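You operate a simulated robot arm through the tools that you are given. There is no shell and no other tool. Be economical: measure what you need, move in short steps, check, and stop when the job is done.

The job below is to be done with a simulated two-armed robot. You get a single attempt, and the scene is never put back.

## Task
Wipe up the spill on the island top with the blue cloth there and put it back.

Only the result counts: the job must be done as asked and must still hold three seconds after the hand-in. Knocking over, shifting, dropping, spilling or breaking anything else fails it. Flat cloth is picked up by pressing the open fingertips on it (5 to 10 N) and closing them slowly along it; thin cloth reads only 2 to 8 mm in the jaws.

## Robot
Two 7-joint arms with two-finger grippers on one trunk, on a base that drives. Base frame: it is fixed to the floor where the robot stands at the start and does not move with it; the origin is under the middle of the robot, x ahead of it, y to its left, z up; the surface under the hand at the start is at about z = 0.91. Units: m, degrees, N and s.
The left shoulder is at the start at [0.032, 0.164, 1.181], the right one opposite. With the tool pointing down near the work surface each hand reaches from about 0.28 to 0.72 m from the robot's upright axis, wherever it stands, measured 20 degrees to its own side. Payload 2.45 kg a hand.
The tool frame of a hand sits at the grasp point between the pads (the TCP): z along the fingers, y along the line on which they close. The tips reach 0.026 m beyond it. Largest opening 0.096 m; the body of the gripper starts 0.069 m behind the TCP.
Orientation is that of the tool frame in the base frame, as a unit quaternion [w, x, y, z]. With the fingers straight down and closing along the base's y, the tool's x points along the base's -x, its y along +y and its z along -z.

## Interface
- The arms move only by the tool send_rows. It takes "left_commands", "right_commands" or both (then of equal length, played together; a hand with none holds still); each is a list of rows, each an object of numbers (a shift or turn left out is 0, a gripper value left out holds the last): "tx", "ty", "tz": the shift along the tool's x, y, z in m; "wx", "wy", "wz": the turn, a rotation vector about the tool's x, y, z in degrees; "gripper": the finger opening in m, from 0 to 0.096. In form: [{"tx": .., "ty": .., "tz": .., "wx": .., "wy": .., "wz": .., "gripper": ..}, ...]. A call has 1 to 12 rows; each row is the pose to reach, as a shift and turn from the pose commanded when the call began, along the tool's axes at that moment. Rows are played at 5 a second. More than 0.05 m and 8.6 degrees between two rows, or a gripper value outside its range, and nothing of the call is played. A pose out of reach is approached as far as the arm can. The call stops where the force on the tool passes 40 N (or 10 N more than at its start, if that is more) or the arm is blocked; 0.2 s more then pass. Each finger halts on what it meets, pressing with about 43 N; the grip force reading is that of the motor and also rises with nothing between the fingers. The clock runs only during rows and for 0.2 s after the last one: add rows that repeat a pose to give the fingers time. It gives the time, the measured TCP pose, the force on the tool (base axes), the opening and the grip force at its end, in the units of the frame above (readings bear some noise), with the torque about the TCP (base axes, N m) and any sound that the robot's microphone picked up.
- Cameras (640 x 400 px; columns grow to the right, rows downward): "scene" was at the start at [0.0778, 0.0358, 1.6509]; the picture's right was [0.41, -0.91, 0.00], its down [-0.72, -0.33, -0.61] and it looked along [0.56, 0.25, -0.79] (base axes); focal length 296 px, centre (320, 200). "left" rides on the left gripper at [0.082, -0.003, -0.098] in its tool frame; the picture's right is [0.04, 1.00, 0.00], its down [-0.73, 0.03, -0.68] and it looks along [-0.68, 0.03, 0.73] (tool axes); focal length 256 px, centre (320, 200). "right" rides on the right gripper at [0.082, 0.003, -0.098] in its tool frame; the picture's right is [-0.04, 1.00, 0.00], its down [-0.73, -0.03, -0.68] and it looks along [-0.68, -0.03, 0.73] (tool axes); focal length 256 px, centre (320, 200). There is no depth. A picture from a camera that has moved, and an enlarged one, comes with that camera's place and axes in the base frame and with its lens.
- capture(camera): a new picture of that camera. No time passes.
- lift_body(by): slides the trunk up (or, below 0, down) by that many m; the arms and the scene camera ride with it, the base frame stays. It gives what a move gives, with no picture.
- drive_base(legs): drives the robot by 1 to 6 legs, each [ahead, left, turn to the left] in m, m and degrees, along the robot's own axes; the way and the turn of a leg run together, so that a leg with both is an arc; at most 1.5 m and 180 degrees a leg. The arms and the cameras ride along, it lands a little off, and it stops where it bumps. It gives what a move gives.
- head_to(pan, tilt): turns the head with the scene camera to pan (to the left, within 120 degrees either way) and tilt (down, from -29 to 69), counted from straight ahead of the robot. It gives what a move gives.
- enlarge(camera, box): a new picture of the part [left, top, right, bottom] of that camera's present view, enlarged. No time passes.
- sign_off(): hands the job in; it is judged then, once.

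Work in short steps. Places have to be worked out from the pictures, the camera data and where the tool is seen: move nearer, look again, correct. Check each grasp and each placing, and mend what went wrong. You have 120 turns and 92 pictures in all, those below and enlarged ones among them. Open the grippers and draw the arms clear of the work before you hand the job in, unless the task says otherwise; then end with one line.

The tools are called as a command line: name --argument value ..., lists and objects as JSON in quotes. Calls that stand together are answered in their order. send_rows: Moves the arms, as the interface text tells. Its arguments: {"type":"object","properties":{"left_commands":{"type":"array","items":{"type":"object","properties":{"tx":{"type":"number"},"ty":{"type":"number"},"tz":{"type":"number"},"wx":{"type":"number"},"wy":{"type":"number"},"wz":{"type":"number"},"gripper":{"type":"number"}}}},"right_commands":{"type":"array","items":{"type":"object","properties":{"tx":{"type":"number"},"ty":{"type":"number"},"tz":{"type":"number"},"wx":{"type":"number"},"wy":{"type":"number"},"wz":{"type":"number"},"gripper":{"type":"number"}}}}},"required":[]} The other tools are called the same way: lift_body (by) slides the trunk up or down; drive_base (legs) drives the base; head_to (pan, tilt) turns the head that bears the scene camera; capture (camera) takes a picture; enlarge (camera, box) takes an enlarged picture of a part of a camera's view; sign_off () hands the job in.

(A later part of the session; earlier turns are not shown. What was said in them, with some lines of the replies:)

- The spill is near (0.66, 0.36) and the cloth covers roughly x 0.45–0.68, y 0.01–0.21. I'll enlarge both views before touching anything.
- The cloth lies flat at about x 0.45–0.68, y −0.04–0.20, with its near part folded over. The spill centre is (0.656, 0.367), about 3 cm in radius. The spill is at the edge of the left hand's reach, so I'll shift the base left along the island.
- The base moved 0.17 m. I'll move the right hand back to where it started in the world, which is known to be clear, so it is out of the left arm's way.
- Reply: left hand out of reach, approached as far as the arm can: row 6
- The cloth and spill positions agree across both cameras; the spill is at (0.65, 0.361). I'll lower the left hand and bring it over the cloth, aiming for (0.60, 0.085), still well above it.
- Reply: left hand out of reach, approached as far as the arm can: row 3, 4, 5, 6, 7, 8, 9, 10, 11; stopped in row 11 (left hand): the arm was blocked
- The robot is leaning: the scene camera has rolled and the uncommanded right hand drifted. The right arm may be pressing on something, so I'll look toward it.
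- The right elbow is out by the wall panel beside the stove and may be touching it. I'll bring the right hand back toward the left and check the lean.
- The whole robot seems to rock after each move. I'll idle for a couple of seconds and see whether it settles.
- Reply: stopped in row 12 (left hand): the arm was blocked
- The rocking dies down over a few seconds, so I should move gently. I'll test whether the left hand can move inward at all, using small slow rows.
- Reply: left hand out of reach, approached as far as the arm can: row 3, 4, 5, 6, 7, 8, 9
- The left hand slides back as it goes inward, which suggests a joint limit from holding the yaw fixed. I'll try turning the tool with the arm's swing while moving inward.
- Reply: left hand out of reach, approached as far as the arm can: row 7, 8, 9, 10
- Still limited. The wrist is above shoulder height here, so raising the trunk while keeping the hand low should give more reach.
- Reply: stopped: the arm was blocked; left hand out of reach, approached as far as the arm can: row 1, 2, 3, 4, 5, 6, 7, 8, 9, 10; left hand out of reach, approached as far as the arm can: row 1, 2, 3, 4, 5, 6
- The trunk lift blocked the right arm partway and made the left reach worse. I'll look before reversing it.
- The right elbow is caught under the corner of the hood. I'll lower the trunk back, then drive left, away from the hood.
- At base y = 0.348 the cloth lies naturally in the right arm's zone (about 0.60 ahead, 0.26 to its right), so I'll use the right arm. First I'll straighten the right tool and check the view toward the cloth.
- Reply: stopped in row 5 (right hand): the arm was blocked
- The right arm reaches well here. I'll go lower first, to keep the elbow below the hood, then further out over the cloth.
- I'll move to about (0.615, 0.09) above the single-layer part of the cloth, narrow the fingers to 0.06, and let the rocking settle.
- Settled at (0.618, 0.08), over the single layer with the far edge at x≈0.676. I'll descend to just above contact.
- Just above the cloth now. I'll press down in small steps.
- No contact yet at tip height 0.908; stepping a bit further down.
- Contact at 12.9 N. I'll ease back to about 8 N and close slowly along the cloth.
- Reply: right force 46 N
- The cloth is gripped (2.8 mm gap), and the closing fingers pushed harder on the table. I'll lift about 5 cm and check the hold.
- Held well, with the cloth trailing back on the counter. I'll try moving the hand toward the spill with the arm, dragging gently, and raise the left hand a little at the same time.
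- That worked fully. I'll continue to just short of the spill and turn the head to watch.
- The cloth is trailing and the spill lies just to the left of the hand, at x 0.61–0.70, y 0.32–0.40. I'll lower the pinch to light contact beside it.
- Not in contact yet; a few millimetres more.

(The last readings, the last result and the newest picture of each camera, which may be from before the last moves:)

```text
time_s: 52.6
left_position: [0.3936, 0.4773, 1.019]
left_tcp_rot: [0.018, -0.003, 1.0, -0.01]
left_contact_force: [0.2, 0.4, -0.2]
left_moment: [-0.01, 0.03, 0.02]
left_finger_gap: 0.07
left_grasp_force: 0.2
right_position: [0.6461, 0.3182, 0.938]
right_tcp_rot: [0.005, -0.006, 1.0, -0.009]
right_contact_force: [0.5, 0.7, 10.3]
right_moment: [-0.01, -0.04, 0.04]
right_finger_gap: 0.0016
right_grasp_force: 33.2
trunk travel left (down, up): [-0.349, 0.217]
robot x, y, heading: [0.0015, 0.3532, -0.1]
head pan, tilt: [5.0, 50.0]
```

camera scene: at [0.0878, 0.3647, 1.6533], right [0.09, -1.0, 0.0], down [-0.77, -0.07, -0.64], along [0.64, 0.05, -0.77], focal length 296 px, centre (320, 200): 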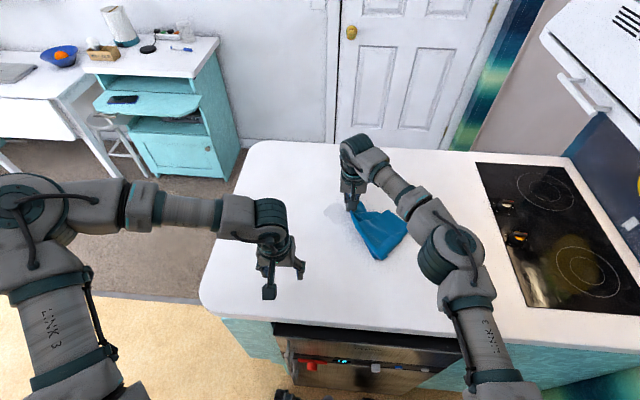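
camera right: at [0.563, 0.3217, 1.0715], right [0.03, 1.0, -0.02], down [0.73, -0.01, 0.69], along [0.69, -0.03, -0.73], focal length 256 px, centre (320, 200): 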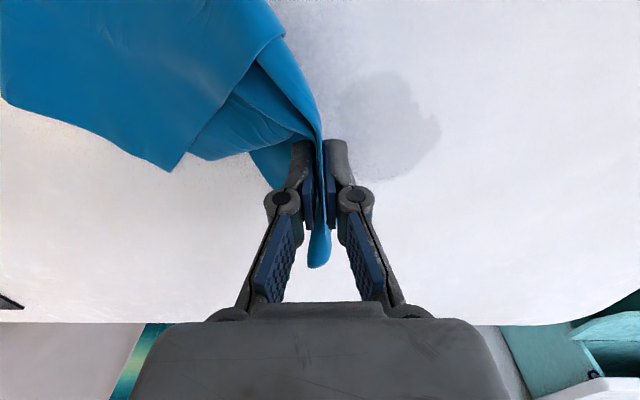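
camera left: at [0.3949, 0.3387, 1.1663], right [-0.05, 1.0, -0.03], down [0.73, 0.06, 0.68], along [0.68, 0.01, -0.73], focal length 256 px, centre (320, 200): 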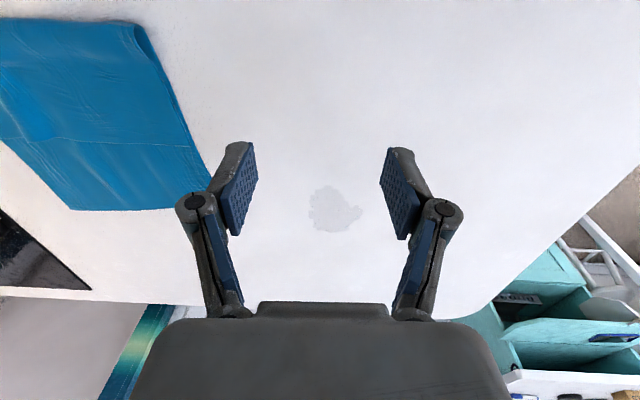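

Contact at 10 N. First gentle wiping stroke across the spill (+y 0.11).

send_rows --right_commands '[{"ty": 0.01}, {"ty": 0.02}, {"ty": 0.03}, {"ty": 0.04}, {"ty": 0.05}, {"ty": 0.06}, {"ty": 0.07}, {"ty": 0.08}, {"ty": 0.09}, {"ty": 0.1}, {"ty": 0.1}]'

capture --camera "right"

enlarge --camera "scene" --box '[240, 130, 480, 280]'

```text
time_s: 54.8
left_position: [0.3935, 0.4771, 1.0188]
left_tcp_rot: [0.019, -0.004, 1.0, -0.01]
left_contact_force: [0.1, 0.5, -1.4]
left_moment: [-0.01, -0.02, -0.01]
left_finger_gap: 0.0699
left_grasp_force: 0.1
right_position: [0.632, 0.4029, 0.9377]
right_tcp_rot: [0.01, -0.004, 1.0, -0.011]
right_contact_force: [-1.9, 0.1, 11.3]
right_moment: [-0.28, 0.16, -0.01]
right_finger_gap: 0.0038
right_grasp_force: 38.1
right hand out of reach, approached as far as the arm can: row 6, 7, 8, 9, 10, 11
trunk travel left (down, up): [-0.349, 0.217]
robot x, y, heading: [0.0014, 0.3528, -0.1]
head pan, tilt: [5.0, 50.0]
stopped in row 11 (right hand): the force on the tool passed its limit at 52 N (the readings are from after the stop); the commanded pose is now the measured one
```

```text
66 pictures are left
camera right: at [0.5476, 0.4065, 1.034], right [0.03, 1.0, -0.02], down [0.72, -0.01, 0.69], along [0.69, -0.04, -0.72], focal length 256 px, centre (320, 200)
```

right: 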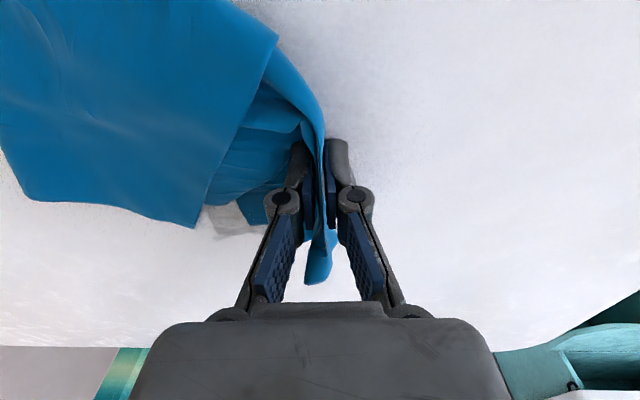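

```text
2.67 times, centred on (360, 205) of scene
camera zoom: at [0.0854, 0.3648, 1.6533], right [0.09, -1.0, 0.0], down [-0.77, -0.07, -0.64], along [0.64, 0.06, -0.77], focal length 790 px, centre (213, 187)
```

zoom: 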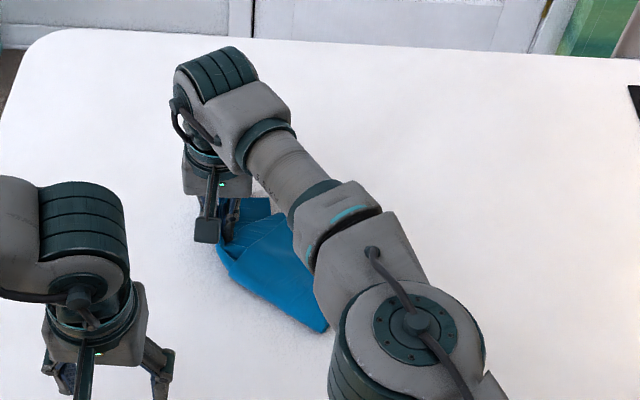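

Most of the patch is under the cloth now, though a remnant shows at its far side. The arm is at its inward limit, so I'll lift a little and drive the base 0.12 m left. That carries the hand to y≈0.52, clear of the spill for a look.

send_rows --right_commands '[{"tz": -0.01}, {"tz": -0.02}, {"tz": -0.03}, {"tz": -0.035}, {"tz": -0.035}]' --left_commands '[{"tz": -0.01}, {"tz": -0.02}, {"tz": -0.03}, {"tz": -0.04}, {"tz": -0.05}]'

drive_base --legs '[[0, 0.04, 0], [0, 0.04, 0], [0, 0.04, 0]]'

capture --camera "right"

capture --camera "scene"

```text
time_s: 56.0
left_position: [0.3914, 0.4785, 1.0704]
left_tcp_rot: [0.019, -0.004, 1.0, -0.01]
left_contact_force: [0.5, 0.0, -0.2]
left_moment: [-0.02, 0.0, 0.01]
left_finger_gap: 0.0703
left_grasp_force: 0.2
right_position: [0.6321, 0.4041, 0.9727]
right_tcp_rot: [0.009, -0.004, 1.0, -0.011]
right_contact_force: [-0.7, 1.9, -3.0]
right_moment: [-0.05, -0.05, -0.02]
right_finger_gap: 0.0031
right_grasp_force: 30.1
trunk travel left (down, up): [-0.349, 0.217]
robot x, y, heading: [-0.0044, 0.3546, 0.2]
head pan, tilt: [5.0, 50.0]
```

```text
time_s: 57.9
left_position: [0.3914, 0.5842, 1.0708]
left_tcp_rot: [0.018, -0.003, 1.0, -0.005]
left_contact_force: [0.0, 0.5, 0.4]
left_moment: [0.01, -0.02, 0.03]
left_finger_gap: 0.0701
left_grasp_force: 0.1
right_position: [0.6383, 0.5104, 0.971]
right_tcp_rot: [0.008, -0.003, 1.0, -0.005]
right_contact_force: [0.6, 0.1, -4.2]
right_moment: [-0.01, 0.05, 0.01]
right_finger_gap: 0.0044
right_grasp_force: 28.8
trunk travel left (down, up): [-0.349, 0.217]
robot x, y, heading: [-0.0013, 0.4696, -0.1]
head pan, tilt: [5.0, 50.0]
```

```text
64 pictures are left
camera right: at [0.5529, 0.5139, 1.0686], right [0.03, 1.0, -0.01], down [0.72, -0.02, 0.69], along [0.69, -0.03, -0.72], focal length 256 px, centre (320, 200)
```

right: 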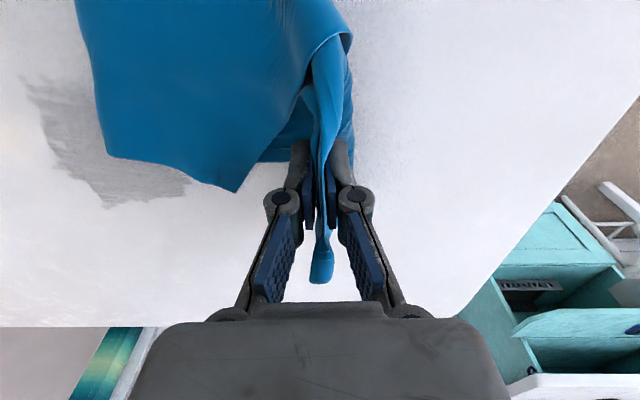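

```text
63 pictures are left
camera scene: at [0.0886, 0.4847, 1.6532], right [0.09, -1.0, 0.0], down [-0.77, -0.07, -0.64], along [0.64, 0.05, -0.77], focal length 296 px, centre (320, 200)
```

scene: 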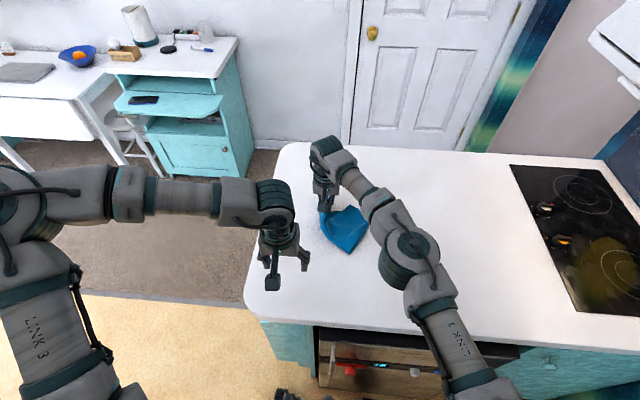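

I'll lift the cloth higher so the hanging part clears the spill, then see what the first stroke removed.

send_rows --right_commands '[{"tz": -0.02}, {"tz": -0.04}, {"tz": -0.06}, {"tz": -0.08}, {"tz": -0.1}, {"tz": -0.12}, {"tz": -0.13}, {"tz": -0.13}, {"tz": -0.13}]'

capture --camera "right"

enlarge --camera "scene" --box '[260, 130, 500, 280]'

```text
time_s: 59.9
left_position: [0.387, 0.5647, 1.0743]
left_tcp_rot: [0.02, -0.003, 1.0, 0.003]
left_contact_force: [-0.2, 0.2, -1.0]
left_moment: [0.03, -0.03, -0.01]
left_finger_gap: 0.0698
left_grasp_force: 0.1
right_position: [0.6299, 0.4882, 1.103]
right_tcp_rot: [0.009, -0.001, 1.0, 0.001]
right_contact_force: [-0.7, -1.5, -0.2]
right_moment: [0.09, -0.02, -0.01]
right_finger_gap: 0.0018
right_grasp_force: 29.1
right hand out of reach, approached as far as the arm can: row 5, 6, 7, 8, 9
trunk travel left (down, up): [-0.349, 0.217]
robot x, y, heading: [-0.0029, 0.4666, 0.3]
head pan, tilt: [5.0, 50.0]
```

```text
62 pictures are left
camera right: at [0.5448, 0.4918, 1.2002], right [0.04, 1.0, 0.0], down [0.72, -0.03, 0.69], along [0.69, -0.02, -0.72], focal length 256 px, centre (320, 200)
```

right: 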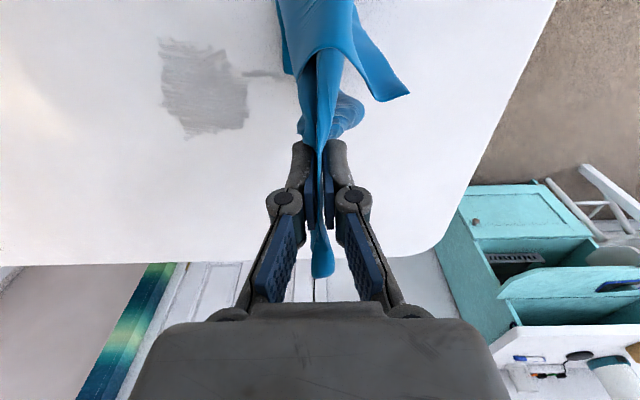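

```text
2.67 times, centred on (380, 205) of scene
camera zoom: at [0.0879, 0.4587, 1.6533], right [0.09, -1.0, -0.01], down [-0.77, -0.06, -0.64], along [0.64, 0.06, -0.77], focal length 790 px, centre (160, 187)
```

zoom: 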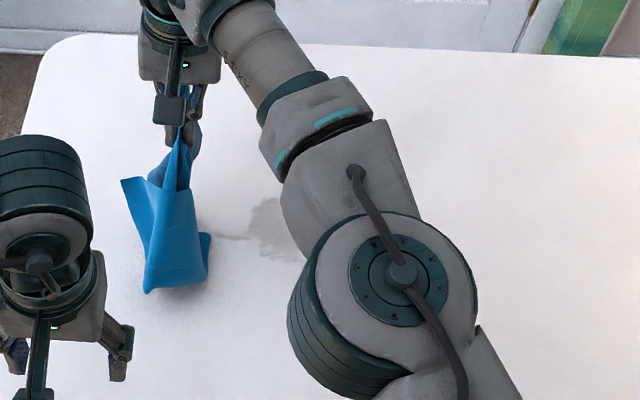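

The first stroke removed part of the spill and left a small streak. I'll bring the hanging cloth over the spill centre and lower it as a wad.

send_rows --right_commands '[{"ty": -0.01}, {"ty": -0.025}, {"ty": -0.04, "tz": 0.005}, {"ty": -0.055, "tz": 0.01}, {"ty": -0.07, "tz": 0.02, "tx": -0.005}, {"ty": -0.085, "tz": 0.03, "tx": -0.01}, {"ty": -0.1, "tz": 0.045, "tx": -0.015}, {"ty": -0.115, "tz": 0.06, "tx": -0.02}, {"ty": -0.125, "tz": 0.075, "tx": -0.02}, {"ty": -0.125, "tz": 0.09, "tx": -0.02}, {"ty": -0.125, "tz": 0.1, "tx": -0.02}, {"ty": -0.125, "tz": 0.1, "tx": -0.02}]'

capture --camera "right"

```text
time_s: 62.5
left_position: [0.3873, 0.5771, 1.0738]
left_tcp_rot: [0.02, -0.006, 1.0, -0.005]
left_contact_force: [-0.3, 0.0, 0.1]
left_moment: [0.03, 0.03, 0.05]
left_finger_gap: 0.0701
left_grasp_force: 0.1
right_position: [0.6497, 0.3742, 1.0028]
right_tcp_rot: [0.01, -0.002, 1.0, -0.003]
right_contact_force: [-0.5, -1.9, 3.5]
right_moment: [0.06, -0.02, 0.03]
right_finger_gap: 0.0009
right_grasp_force: 28.0
trunk travel left (down, up): [-0.349, 0.217]
robot x, y, heading: [0.0002, 0.4704, -0.1]
head pan, tilt: [5.0, 50.0]
```

```text
60 pictures are left
camera right: at [0.565, 0.3768, 1.1002], right [0.03, 1.0, 0.0], down [0.72, -0.02, 0.69], along [0.69, -0.03, -0.72], focal length 256 px, centre (320, 200)
```

right: 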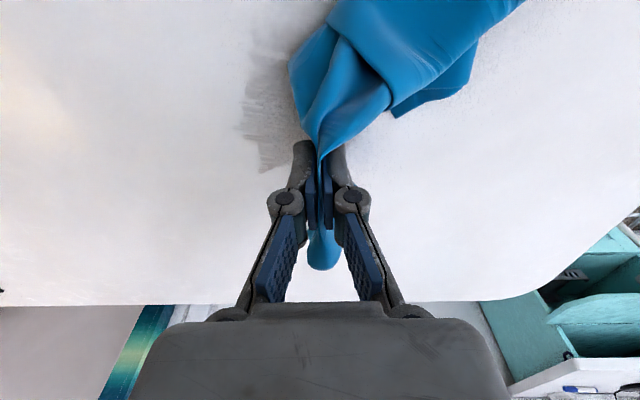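

Now lower close to the surface, ready for a stroke in −y with the cloth trailing over the spill.

send_rows --right_commands '[{"tz": 0.015}, {"tz": 0.03}, {"tz": 0.045}, {"tz": 0.055}, {"tz": 0.06}, {"tz": 0.063}, {"tz": 0.065}, {"tz": 0.065}]'

```text
time_s: 64.2
left_position: [0.3873, 0.5788, 1.0726]
left_tcp_rot: [0.022, -0.004, 1.0, -0.005]
left_contact_force: [-0.3, 0.6, -0.4]
left_moment: [-0.02, 0.01, 0.0]
left_finger_gap: 0.0698
left_grasp_force: 0.0
right_position: [0.6499, 0.3785, 0.9396]
right_tcp_rot: [0.01, -0.002, 1.0, -0.003]
right_contact_force: [1.6, 0.0, 0.5]
right_moment: [0.15, 0.07, 0.01]
right_finger_gap: 0.0035
right_grasp_force: 28.0
trunk travel left (down, up): [-0.349, 0.217]
robot x, y, heading: [0.0022, 0.4748, -0.1]
head pan, tilt: [5.0, 50.0]
```

Pressing and doing a −y stroke, stepping to larger x, then back in +y.

send_rows --right_commands '[{"tz": 0.004}, {"tz": 0.004, "ty": -0.02}, {"tz": 0.004, "ty": -0.04}, {"tz": 0.004, "ty": -0.06}, {"tz": 0.004, "ty": -0.08}, {"tz": 0.004, "ty": -0.08, "tx": -0.012}, {"tz": 0.004, "ty": -0.08, "tx": -0.025}, {"tz": 0.004, "ty": -0.06, "tx": -0.025}, {"tz": 0.004, "ty": -0.04, "tx": -0.025}, {"tz": 0.004, "ty": -0.02, "tx": -0.025}, {"tz": 0.004, "ty": 0.0, "tx": -0.025}, {"tz": 0.004, "ty": 0.02, "tx": -0.025}]'

capture --camera "right"

```text
time_s: 66.8
left_position: [0.3852, 0.5809, 1.0737]
left_tcp_rot: [0.021, -0.002, 1.0, -0.004]
left_contact_force: [-0.2, -0.2, -0.5]
left_moment: [0.0, 0.0, -0.01]
left_finger_gap: 0.0698
left_grasp_force: 0.0
right_position: [0.675, 0.3999, 0.9379]
right_tcp_rot: [0.012, -0.003, 1.0, -0.004]
right_contact_force: [0.8, -4.3, 27.4]
right_moment: [-0.29, 0.02, 0.01]
right_finger_gap: 0.0013
right_grasp_force: 29.2
trunk travel left (down, up): [-0.349, 0.217]
robot x, y, heading: [-0.0008, 0.4709, 0.0]
head pan, tilt: [5.0, 50.0]
```

```text
59 pictures are left
camera right: at [0.5898, 0.404, 1.0343], right [0.03, 1.0, -0.01], down [0.72, -0.02, 0.7], along [0.7, -0.03, -0.72], focal length 256 px, centre (320, 200)
```

right: 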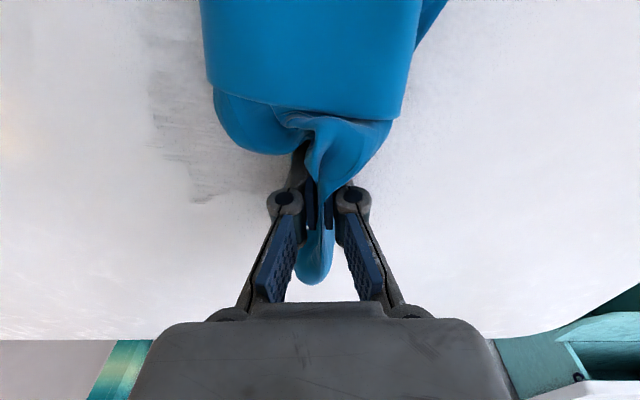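

The wiped area is clearly fading. I'll continue with a −y stroke at x≈0.695, then return along x≈0.66.

send_rows --right_commands '[{"tz": -0.001, "tx": -0.02}, {"tz": -0.001, "tx": -0.02, "ty": -0.02}, {"tz": -0.001, "tx": -0.02, "ty": -0.04}, {"tz": -0.001, "tx": -0.02, "ty": -0.06}, {"tz": -0.001, "tx": -0.02, "ty": -0.08}, {"tz": -0.001, "tx": -0.015, "ty": -0.105}, {"tz": -0.001, "tx": 0.005, "ty": -0.105}, {"tz": -0.001, "tx": 0.015, "ty": -0.09}, {"tz": -0.001, "tx": 0.015, "ty": -0.065}, {"tz": -0.001, "tx": 0.015, "ty": -0.04}, {"tz": -0.001, "tx": 0.015, "ty": -0.015}, {"tz": -0.001, "tx": 0.015, "ty": 0.01}]'

capture --camera "right"

```text
time_s: 69.5
left_position: [0.3857, 0.5796, 1.0738]
left_tcp_rot: [0.022, -0.003, 1.0, -0.004]
left_contact_force: [0.8, -0.5, 0.5]
left_moment: [0.01, 0.01, 0.03]
left_finger_gap: 0.07
left_grasp_force: 0.1
right_position: [0.6575, 0.4097, 0.9378]
right_tcp_rot: [0.012, -0.005, 1.0, -0.002]
right_contact_force: [-0.8, 2.3, 36.8]
right_moment: [0.07, 0.1, -0.02]
right_finger_gap: 0.0012
right_grasp_force: 28.0
right hand out of reach, approached as far as the arm can: row 1, 2, 3, 4, 5
trunk travel left (down, up): [-0.349, 0.217]
robot x, y, heading: [0.0013, 0.4683, -0.1]
head pan, tilt: [5.0, 50.0]
```

```text
58 pictures are left
camera right: at [0.5735, 0.412, 1.0343], right [0.03, 1.0, -0.01], down [0.72, -0.02, 0.7], along [0.7, -0.03, -0.72], focal length 256 px, centre (320, 200)
```

right: 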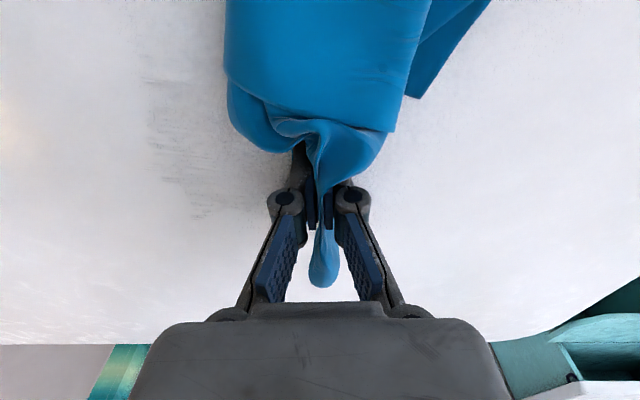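

Only faint traces remain. Next are strokes along x≈0.635 and x≈0.61, pressing a bit more lightly.

send_rows --right_commands '[{"tz": -0.0015, "tx": 0.02, "ty": 0.01}, {"tz": -0.0015, "tx": 0.022, "ty": -0.015}, {"tz": -0.0015, "tx": 0.022, "ty": -0.04}, {"tz": -0.0015, "tx": 0.022, "ty": -0.065}, {"tz": -0.0015, "tx": 0.022, "ty": -0.09}, {"tz": -0.0015, "tx": 0.022, "ty": -0.11}, {"tz": -0.0015, "tx": 0.045, "ty": -0.11}, {"tz": -0.0015, "tx": 0.045, "ty": -0.09}, {"tz": -0.0015, "tx": 0.045, "ty": -0.065}, {"tz": -0.0015, "tx": 0.045, "ty": -0.04}, {"tz": -0.0015, "tx": 0.045, "ty": -0.015}, {"tz": -0.0015, "tx": 0.045, "ty": 0.01}]'

send_rows --right_commands '[{"tz": 0, "tx": -0.02}, {"tx": -0.02, "ty": 0.02}, {"tx": -0.02, "ty": 0.04}, {"tx": -0.02, "ty": 0.05}, {"tx": -0.04, "ty": 0.03}, {"tx": -0.05, "ty": 0.0}, {"tx": -0.05, "ty": -0.025}, {"tx": -0.05, "ty": -0.05}, {"tx": -0.05, "ty": -0.075}, {"tx": -0.05, "ty": -0.1}, {"tx": -0.05, "ty": -0.12}, {"tx": -0.05, "ty": -0.12}]'

capture --camera "right"

```text
time_s: 72.0
left_position: [0.3876, 0.5808, 1.0739]
left_tcp_rot: [0.021, -0.003, 1.0, -0.005]
left_contact_force: [0.3, -0.3, 0.3]
left_moment: [0.01, -0.01, 0.0]
left_finger_gap: 0.0701
left_grasp_force: 0.1
right_position: [0.6156, 0.4202, 0.9377]
right_tcp_rot: [0.01, -0.004, 1.0, -0.004]
right_contact_force: [-0.7, -2.9, 17.1]
right_moment: [-0.23, 0.04, 0.01]
right_finger_gap: 0.0018
right_grasp_force: 27.7
trunk travel left (down, up): [-0.349, 0.217]
robot x, y, heading: [-0.003, 0.4682, 0.1]
head pan, tilt: [5.0, 50.0]
```

```text
time_s: 74.7
left_position: [0.3876, 0.5799, 1.0716]
left_tcp_rot: [0.022, -0.004, 1.0, -0.003]
left_contact_force: [-0.4, -0.3, 0.3]
left_moment: [-0.01, 0.01, -0.01]
left_finger_gap: 0.0701
left_grasp_force: 0.0
right_position: [0.6662, 0.2963, 0.9375]
right_tcp_rot: [0.009, -0.002, 1.0, -0.005]
right_contact_force: [-0.8, -1.1, 0.8]
right_moment: [0.02, 0.0, 0.0]
right_finger_gap: 0.0019
right_grasp_force: 29.5
trunk travel left (down, up): [-0.349, 0.217]
robot x, y, heading: [-0.0028, 0.4701, 0.1]
head pan, tilt: [5.0, 50.0]
```

```text
57 pictures are left
camera right: at [0.5822, 0.2998, 1.0344], right [0.03, 1.0, -0.01], down [0.72, -0.02, 0.69], along [0.69, -0.03, -0.72], focal length 256 px, centre (320, 200)
```

right: 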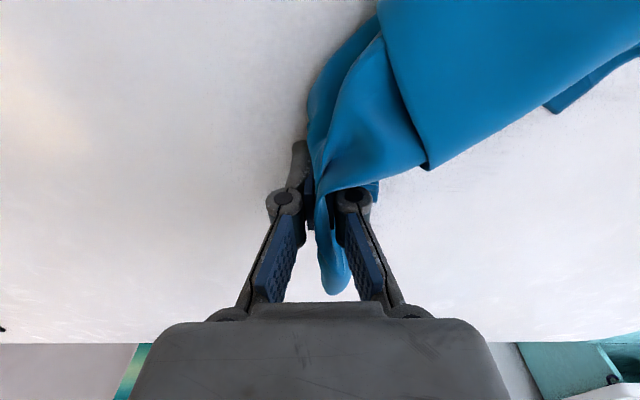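

I'll raise the cloth slightly and move it toward home to inspect the spill area.

send_rows --right_commands '[{"tz": -0.015}, {"tz": -0.03, "ty": -0.01}, {"tz": -0.04, "ty": -0.025}, {"tz": -0.04, "ty": -0.04}, {"tz": -0.04, "ty": -0.055}, {"tz": -0.04, "ty": -0.07}, {"tz": -0.04, "ty": -0.085}, {"tz": -0.04, "ty": -0.1, "tx": 0.01}, {"tz": -0.04, "ty": -0.115, "tx": 0.02}, {"tz": -0.04, "ty": -0.13, "tx": 0.03}, {"tz": -0.04, "ty": -0.13, "tx": 0.03}]'

capture --camera "scene"

capture --camera "right"

capture --camera "left"

```text
time_s: 77.0
left_position: [0.3874, 0.579, 1.0731]
left_tcp_rot: [0.02, -0.003, 1.0, -0.004]
left_contact_force: [1.0, -0.5, 0.5]
left_moment: [0.01, 0.01, 0.03]
left_finger_gap: 0.0697
left_grasp_force: 0.0
right_position: [0.6367, 0.1685, 0.9775]
right_tcp_rot: [0.01, -0.003, 1.0, -0.003]
right_contact_force: [-0.2, -0.1, 1.1]
right_moment: [-0.03, 0.04, -0.01]
right_finger_gap: 0.0043
right_grasp_force: 38.6
trunk travel left (down, up): [-0.349, 0.217]
robot x, y, heading: [0.0002, 0.4672, 0.2]
head pan, tilt: [5.0, 50.0]
```

```text
56 pictures are left
camera scene: at [0.0878, 0.4779, 1.6533], right [0.09, -1.0, 0.0], down [-0.77, -0.07, -0.64], along [0.64, 0.06, -0.77], focal length 296 px, centre (320, 200)
```

scene: 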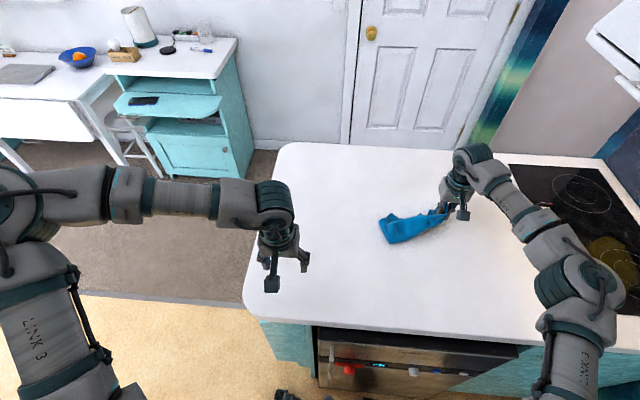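

```text
55 pictures are left
camera right: at [0.5509, 0.1707, 1.0744], right [0.03, 1.0, -0.01], down [0.72, -0.02, 0.69], along [0.69, -0.03, -0.72], focal length 256 px, centre (320, 200)
```

right: 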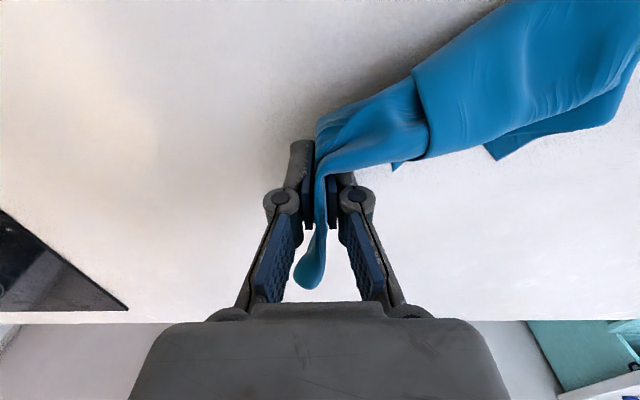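

```text
54 pictures are left
camera left: at [0.3027, 0.5749, 1.1698], right [-0.05, 1.0, -0.01], down [0.7, 0.04, 0.71], along [0.71, 0.03, -0.71], focal length 256 px, centre (320, 200)
```

left: 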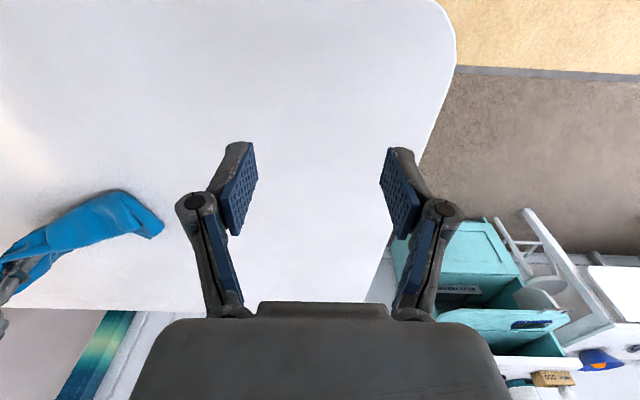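

The counter looks clean. I'll drive slightly right to bring the cloth home and then check the spill area uncovered.

drive_base --legs '[[0, -0.04, 0], [0, -0.04, 0]]'

enlarge --camera "scene" --box '[260, 130, 500, 280]'

capture --camera "left"

```text
time_s: 78.4
left_position: [0.3869, 0.4961, 1.073]
left_tcp_rot: [0.02, -0.004, 1.0, -0.002]
left_contact_force: [0.6, -0.4, 0.1]
left_moment: [-0.01, 0.0, -0.01]
left_finger_gap: 0.0701
left_grasp_force: 0.0
right_position: [0.6352, 0.0837, 0.9769]
right_tcp_rot: [0.011, -0.003, 1.0, -0.003]
right_contact_force: [0.5, 1.0, -1.3]
right_moment: [0.05, 0.01, -0.03]
right_finger_gap: 0.0046
right_grasp_force: 38.8
trunk travel left (down, up): [-0.349, 0.217]
robot x, y, heading: [0.0006, 0.3915, -0.0]
head pan, tilt: [5.0, 50.0]
```

```text
2.67 times, centred on (380, 205) of scene
camera zoom: at [0.088, 0.391, 1.6533], right [0.09, -1.0, -0.01], down [-0.77, -0.06, -0.64], along [0.64, 0.06, -0.77], focal length 790 px, centre (160, 187)
```

zoom: 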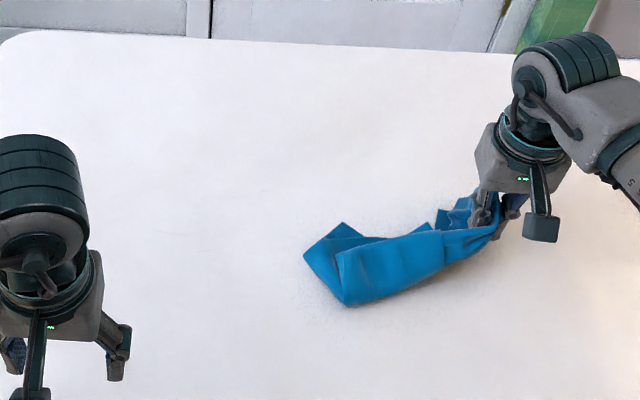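

```text
52 pictures are left
camera left: at [0.3028, 0.4912, 1.17], right [-0.05, 1.0, -0.01], down [0.7, 0.04, 0.71], along [0.71, 0.03, -0.71], focal length 256 px, centre (320, 200)
```

left: 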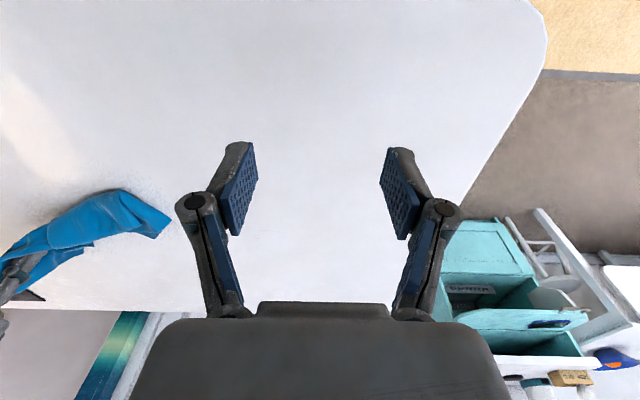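

The spill spot is clean in the scene view. To lay the cloth back I'll lift it and draw the hand back so it hangs, then lower it while moving forward so it trails toward −x as it did originally.

send_rows --right_commands '[{"tz": -0.02}, {"tz": -0.04, "tx": 0.01}, {"tz": -0.06, "tx": 0.025}, {"tz": -0.075, "tx": 0.04}, {"tz": -0.09, "tx": 0.06}, {"tz": -0.1, "tx": 0.08}, {"tz": -0.11, "tx": 0.1}, {"tz": -0.115, "tx": 0.12}, {"tz": -0.115, "tx": 0.13}, {"tz": -0.115, "tx": 0.13}, {"tz": -0.115, "tx": 0.13}]'

capture --camera "scene"

capture --camera "right"

```text
time_s: 80.8
left_position: [0.3844, 0.4999, 1.0754]
left_tcp_rot: [0.022, -0.003, 1.0, -0.004]
left_contact_force: [0.3, -0.1, -0.9]
left_moment: [0.03, -0.03, 0.0]
left_finger_gap: 0.0699
left_grasp_force: 0.0
right_position: [0.4994, 0.0862, 1.0922]
right_tcp_rot: [0.011, -0.003, 1.0, -0.004]
right_contact_force: [0.6, 3.0, -6.4]
right_moment: [-0.04, 0.08, -0.13]
right_finger_gap: 0.0033
right_grasp_force: 28.7
trunk travel left (down, up): [-0.349, 0.217]
robot x, y, heading: [0.001, 0.3916, 0.1]
head pan, tilt: [5.0, 50.0]
```

```text
51 pictures are left
camera scene: at [0.0868, 0.3968, 1.6534], right [0.09, -1.0, 0.0], down [-0.77, -0.07, -0.64], along [0.64, 0.06, -0.77], focal length 296 px, centre (320, 200)
```

scene: 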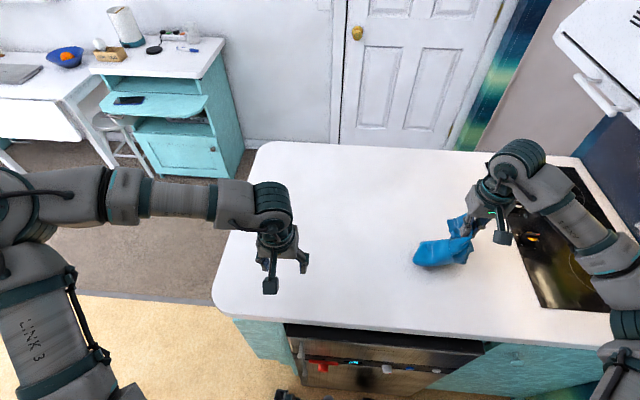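

```text
50 pictures are left
camera right: at [0.4143, 0.0906, 1.1889], right [0.04, 1.0, -0.01], down [0.72, -0.02, 0.7], along [0.7, -0.03, -0.72], focal length 256 px, centre (320, 200)
```

right: 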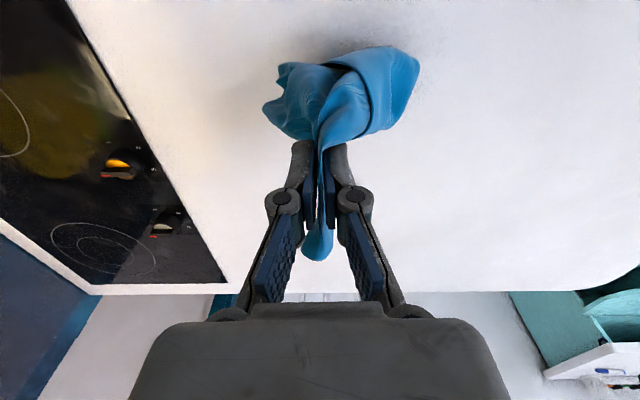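

The cloth hangs nearly freely. I'll draw it back slightly further, then lower while moving forward to lay it along x at y≈0.08.

send_rows --right_commands '[{"tx": 0.02, "ty": -0.01, "tz": -0.005}, {"tx": 0.04, "ty": -0.02, "tz": -0.01}, {"tx": 0.05, "ty": -0.025, "tz": -0.01}, {"tx": 0.05, "ty": -0.025, "tz": -0.01}, {"tx": 0.05, "ty": -0.025, "tz": 0.01}, {"tx": 0.04, "ty": -0.02, "tz": 0.03}, {"tx": 0.02, "ty": -0.02, "tz": 0.05}, {"tx": 0.0, "ty": -0.02, "tz": 0.07}, {"tx": -0.025, "ty": -0.02, "tz": 0.085}, {"tx": -0.05, "ty": -0.02, "tz": 0.1}, {"tx": -0.075, "ty": -0.02, "tz": 0.115}, {"tx": -0.1, "ty": -0.015, "tz": 0.125}]'

capture --camera "scene"

capture --camera "right"

```text
time_s: 83.4
left_position: [0.3857, 0.5007, 1.0736]
left_tcp_rot: [0.022, -0.003, 1.0, -0.004]
left_contact_force: [0.0, -0.1, -0.6]
left_moment: [0.0, 0.0, -0.05]
left_finger_gap: 0.07
left_grasp_force: 0.1
right_position: [0.6032, 0.0712, 0.9691]
right_tcp_rot: [0.011, -0.002, 1.0, -0.005]
right_contact_force: [0.0, -0.3, -0.4]
right_moment: [0.03, 0.0, 0.01]
right_finger_gap: 0.0052
right_grasp_force: 37.0
trunk travel left (down, up): [-0.349, 0.217]
robot x, y, heading: [-0.0012, 0.3881, -0.1]
head pan, tilt: [5.0, 50.0]
```

```text
49 pictures are left
camera scene: at [0.0889, 0.3978, 1.6532], right [0.09, -1.0, 0.0], down [-0.77, -0.07, -0.64], along [0.64, 0.06, -0.77], focal length 296 px, centre (320, 200)
```

scene: 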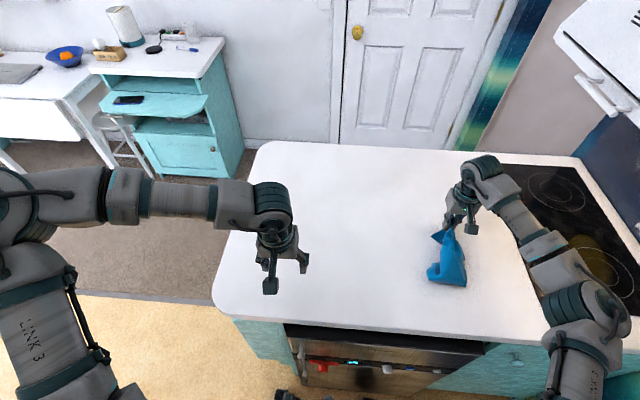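

```text
48 pictures are left
camera right: at [0.519, 0.0757, 1.066], right [0.04, 1.0, -0.01], down [0.72, -0.02, 0.7], along [0.7, -0.03, -0.72], focal length 256 px, centre (320, 200)
```

right: 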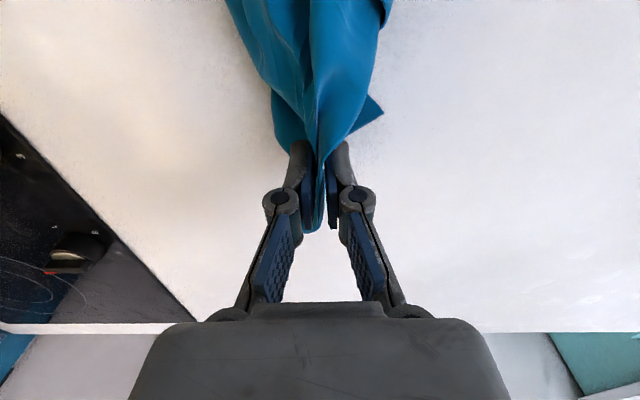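

Laid well: the cloth runs from x≈0.45 to 0.61 at y≈0.08. I'll lower the pinch near the counter with a small forward pull.

send_rows --right_commands '[{"tx": -0.01, "tz": 0.01}, {"tx": -0.02, "tz": 0.018, "ty": 0.005}, {"tx": -0.025, "tz": 0.024, "ty": 0.005}, {"tx": -0.025, "tz": 0.027, "ty": 0.005}, {"tx": -0.025, "tz": 0.027, "ty": 0.005}]'

send_rows --right_commands '[{"gripper": 0.01}, {"gripper": 0.02}, {"gripper": 0.03}, {"gripper": 0.04}, {"gripper": 0.04}, {"gripper": 0.04}]'

capture --camera "right"

```text
time_s: 84.6
left_position: [0.3843, 0.5003, 1.0746]
left_tcp_rot: [0.021, -0.004, 1.0, -0.004]
left_contact_force: [0.7, 0.1, 0.3]
left_moment: [0.01, 0.0, -0.01]
left_finger_gap: 0.0698
left_grasp_force: 0.1
right_position: [0.63, 0.0772, 0.9438]
right_tcp_rot: [0.012, -0.003, 1.0, -0.005]
right_contact_force: [-0.1, -0.9, 1.6]
right_moment: [0.03, 0.01, 0.01]
right_finger_gap: 0.0007
right_grasp_force: 28.4
trunk travel left (down, up): [-0.349, 0.217]
robot x, y, heading: [-0.0026, 0.3919, -0.1]
head pan, tilt: [5.0, 50.0]
```

```text
time_s: 86.0
left_position: [0.3845, 0.5, 1.0738]
left_tcp_rot: [0.022, -0.003, 1.0, -0.005]
left_contact_force: [-0.4, 0.0, -0.7]
left_moment: [0.01, 0.01, -0.03]
left_finger_gap: 0.07
left_grasp_force: 0.1
right_position: [0.6292, 0.077, 0.944]
right_tcp_rot: [0.01, -0.002, 1.0, -0.005]
right_contact_force: [-0.6, 0.3, -0.8]
right_moment: [0.0, 0.01, 0.0]
right_finger_gap: 0.0401
right_grasp_force: 0.0
trunk travel left (down, up): [-0.349, 0.217]
robot x, y, heading: [-0.0015, 0.3878, -0.2]
head pan, tilt: [5.0, 50.0]
```

```text
47 pictures are left
camera right: at [0.5437, 0.0805, 1.0399], right [0.04, 1.0, -0.01], down [0.72, -0.02, 0.7], along [0.7, -0.03, -0.72], focal length 256 px, centre (320, 200)
```

right: 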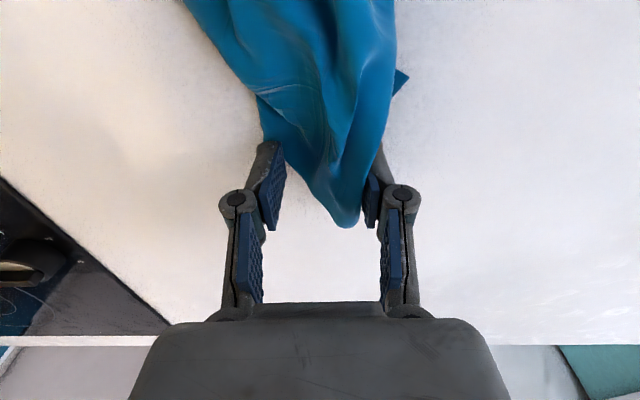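

Released. I'll open wider and rise straight up, then retract.

send_rows --right_commands '[{"gripper": 0.06}, {"gripper": 0.06, "tz": -0.01}, {"gripper": 0.08, "tz": -0.025}, {"tz": -0.045}, {"tz": -0.065}, {"tz": -0.085}, {"tz": -0.1}, {"tz": -0.1}]'

capture --camera "right"

capture --camera "scene"

```text
time_s: 87.8
left_position: [0.3847, 0.5014, 1.0737]
left_tcp_rot: [0.022, -0.004, 1.0, -0.005]
left_contact_force: [0.0, 0.3, -0.2]
left_moment: [0.02, -0.04, -0.02]
left_finger_gap: 0.0701
left_grasp_force: 0.1
right_position: [0.627, 0.0786, 1.0441]
right_tcp_rot: [0.011, -0.002, 1.0, -0.004]
right_contact_force: [0.1, -0.8, 0.4]
right_moment: [0.01, -0.01, -0.01]
right_finger_gap: 0.0799
right_grasp_force: 0.0
trunk travel left (down, up): [-0.349, 0.217]
robot x, y, heading: [-0.0002, 0.3897, 0.1]
head pan, tilt: [5.0, 50.0]
```

```text
46 pictures are left
camera right: at [0.5416, 0.0817, 1.1402], right [0.04, 1.0, -0.01], down [0.72, -0.02, 0.7], along [0.7, -0.03, -0.72], focal length 256 px, centre (320, 200)
```

right: 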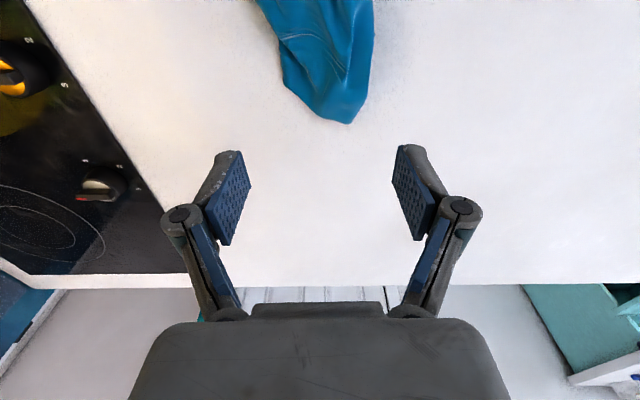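

```text
45 pictures are left
camera scene: at [0.088, 0.3974, 1.6533], right [0.09, -1.0, 0.0], down [-0.77, -0.07, -0.64], along [0.64, 0.06, -0.77], focal length 296 px, centre (320, 200)
```

scene: 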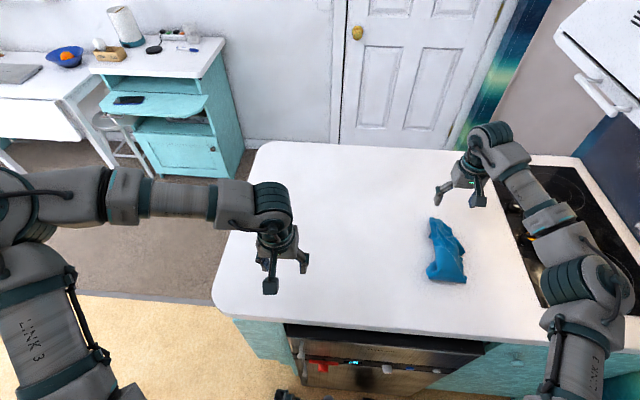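

The cloth lies at x 0.45–0.66 around y≈0.09, its original place. Before finishing I'll pass the right hand's camera over the spill area to verify it's clean.

send_rows --right_commands '[{"ty": 0.015, "tx": 0.01}, {"ty": 0.035, "tx": 0.03}, {"ty": 0.055, "tx": 0.05}, {"ty": 0.08, "tx": 0.07, "tz": -0.01}, {"ty": 0.105, "tx": 0.09, "tz": -0.02}, {"ty": 0.13, "tx": 0.11, "tz": -0.03}, {"ty": 0.155, "tx": 0.13, "tz": -0.03}, {"ty": 0.17, "tx": 0.15, "tz": -0.03}, {"ty": 0.18, "tx": 0.17, "tz": -0.03}, {"ty": 0.18, "tx": 0.17, "tz": -0.03}]'

capture --camera "right"

enlarge --camera "scene" --box '[270, 140, 490, 300]'

```text
time_s: 90.0
left_position: [0.3849, 0.5014, 1.075]
left_tcp_rot: [0.022, -0.004, 1.0, -0.004]
left_contact_force: [-0.3, 1.1, -0.4]
left_moment: [0.03, 0.02, 0.02]
left_finger_gap: 0.0703
left_grasp_force: 0.0
right_position: [0.4546, 0.259, 1.0681]
right_tcp_rot: [0.012, -0.003, 1.0, -0.004]
right_contact_force: [-0.4, 0.4, 0.3]
right_moment: [0.0, 0.01, 0.01]
right_finger_gap: 0.0801
right_grasp_force: 0.1
trunk travel left (down, up): [-0.349, 0.217]
robot x, y, heading: [0.0013, 0.3898, 0.0]
head pan, tilt: [5.0, 50.0]
```

```text
44 pictures are left
camera right: at [0.3697, 0.2622, 1.164], right [0.03, 1.0, -0.01], down [0.72, -0.02, 0.7], along [0.7, -0.03, -0.72], focal length 256 px, centre (320, 200)
```

right: 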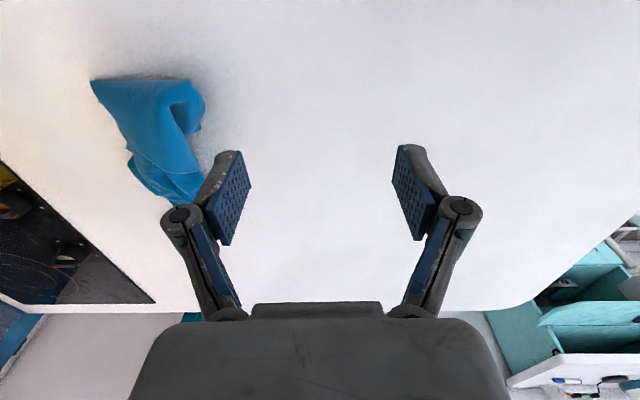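

```text
2.50 times, centred on (380, 220) of scene
camera zoom: at [0.0875, 0.3986, 1.6533], right [0.09, -1.0, 0.0], down [-0.77, -0.07, -0.64], along [0.64, 0.06, -0.77], focal length 741 px, centre (170, 150)
```

zoom: 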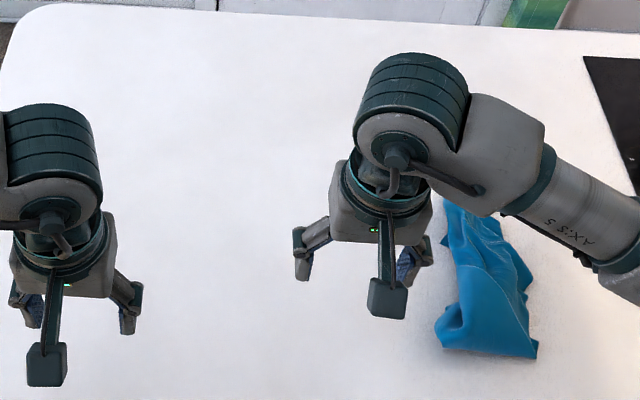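

The counter is clean and the cloth is home. I'll draw both arms back and up, opening the grippers.

send_rows --right_commands '[{"tx": 0.02, "tz": -0.01, "gripper": 0.096}, {"tx": 0.04, "tz": -0.02}, {"tx": 0.06, "tz": -0.03}, {"tx": 0.08, "tz": -0.04}, {"tx": 0.1, "tz": -0.05}, {"tx": 0.12, "tz": -0.06}, {"tx": 0.14, "tz": -0.06}, {"tx": 0.14, "tz": -0.06}]' --left_commands '[{"tx": 0.01, "tz": -0.01, "gripper": 0.096}, {"tx": 0.02, "tz": -0.02}, {"tx": 0.03, "tz": -0.03}, {"tx": 0.04, "tz": -0.04}, {"tx": 0.04, "tz": -0.05}, {"tx": 0.04, "tz": -0.06}, {"tx": 0.04, "tz": -0.06}, {"tx": 0.04, "tz": -0.06}]'

capture --camera "scene"

capture --camera "right"

```text
time_s: 91.8
left_position: [0.341, 0.4999, 1.1328]
left_tcp_rot: [0.022, -0.004, 1.0, -0.004]
left_contact_force: [-0.7, 0.6, 0.6]
left_moment: [0.0, -0.01, 0.02]
left_finger_gap: 0.0961
left_grasp_force: 0.0
right_position: [0.3141, 0.2565, 1.1242]
right_tcp_rot: [0.011, -0.002, 1.0, -0.005]
right_contact_force: [0.1, 0.0, -0.2]
right_moment: [-0.02, 0.04, 0.01]
right_finger_gap: 0.096
right_grasp_force: 0.2
trunk travel left (down, up): [-0.349, 0.217]
robot x, y, heading: [-0.0028, 0.39, -0.0]
head pan, tilt: [5.0, 50.0]
```

```text
42 pictures are left
camera scene: at [0.0867, 0.3985, 1.6534], right [0.09, -1.0, 0.0], down [-0.77, -0.07, -0.64], along [0.64, 0.06, -0.77], focal length 296 px, centre (320, 200)
```

scene: 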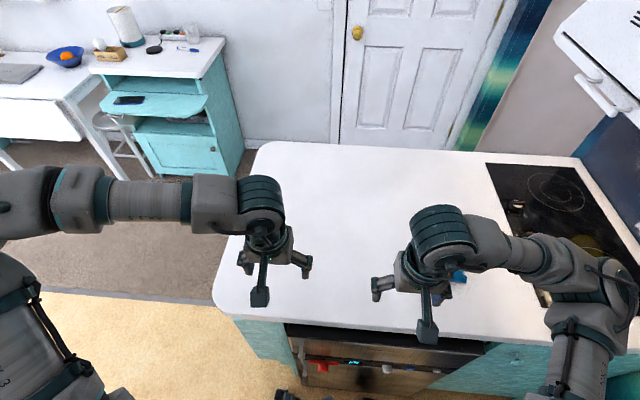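

```text
41 pictures are left
camera right: at [0.2286, 0.2613, 1.2203], right [0.04, 1.0, -0.01], down [0.72, -0.02, 0.7], along [0.7, -0.03, -0.72], focal length 256 px, centre (320, 200)
```

right: 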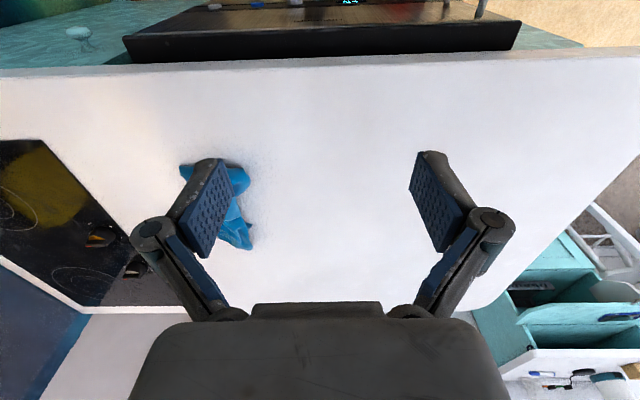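

The spill area is clean, the cloth is back in its place, and both open grippers are well above and clear of the work. I'm handing in.

sign_off

```text
The job is handed in.
```

I wiped up the spill and put the blue cloth back in its original place on the island top; it lies bunched rather than spread flat as it was. In the last pictures the counter looked clean. Along the way the robot's right elbow pressed against the corner of the hood once when I raised the trunk; I backed off and saw nothing moved.
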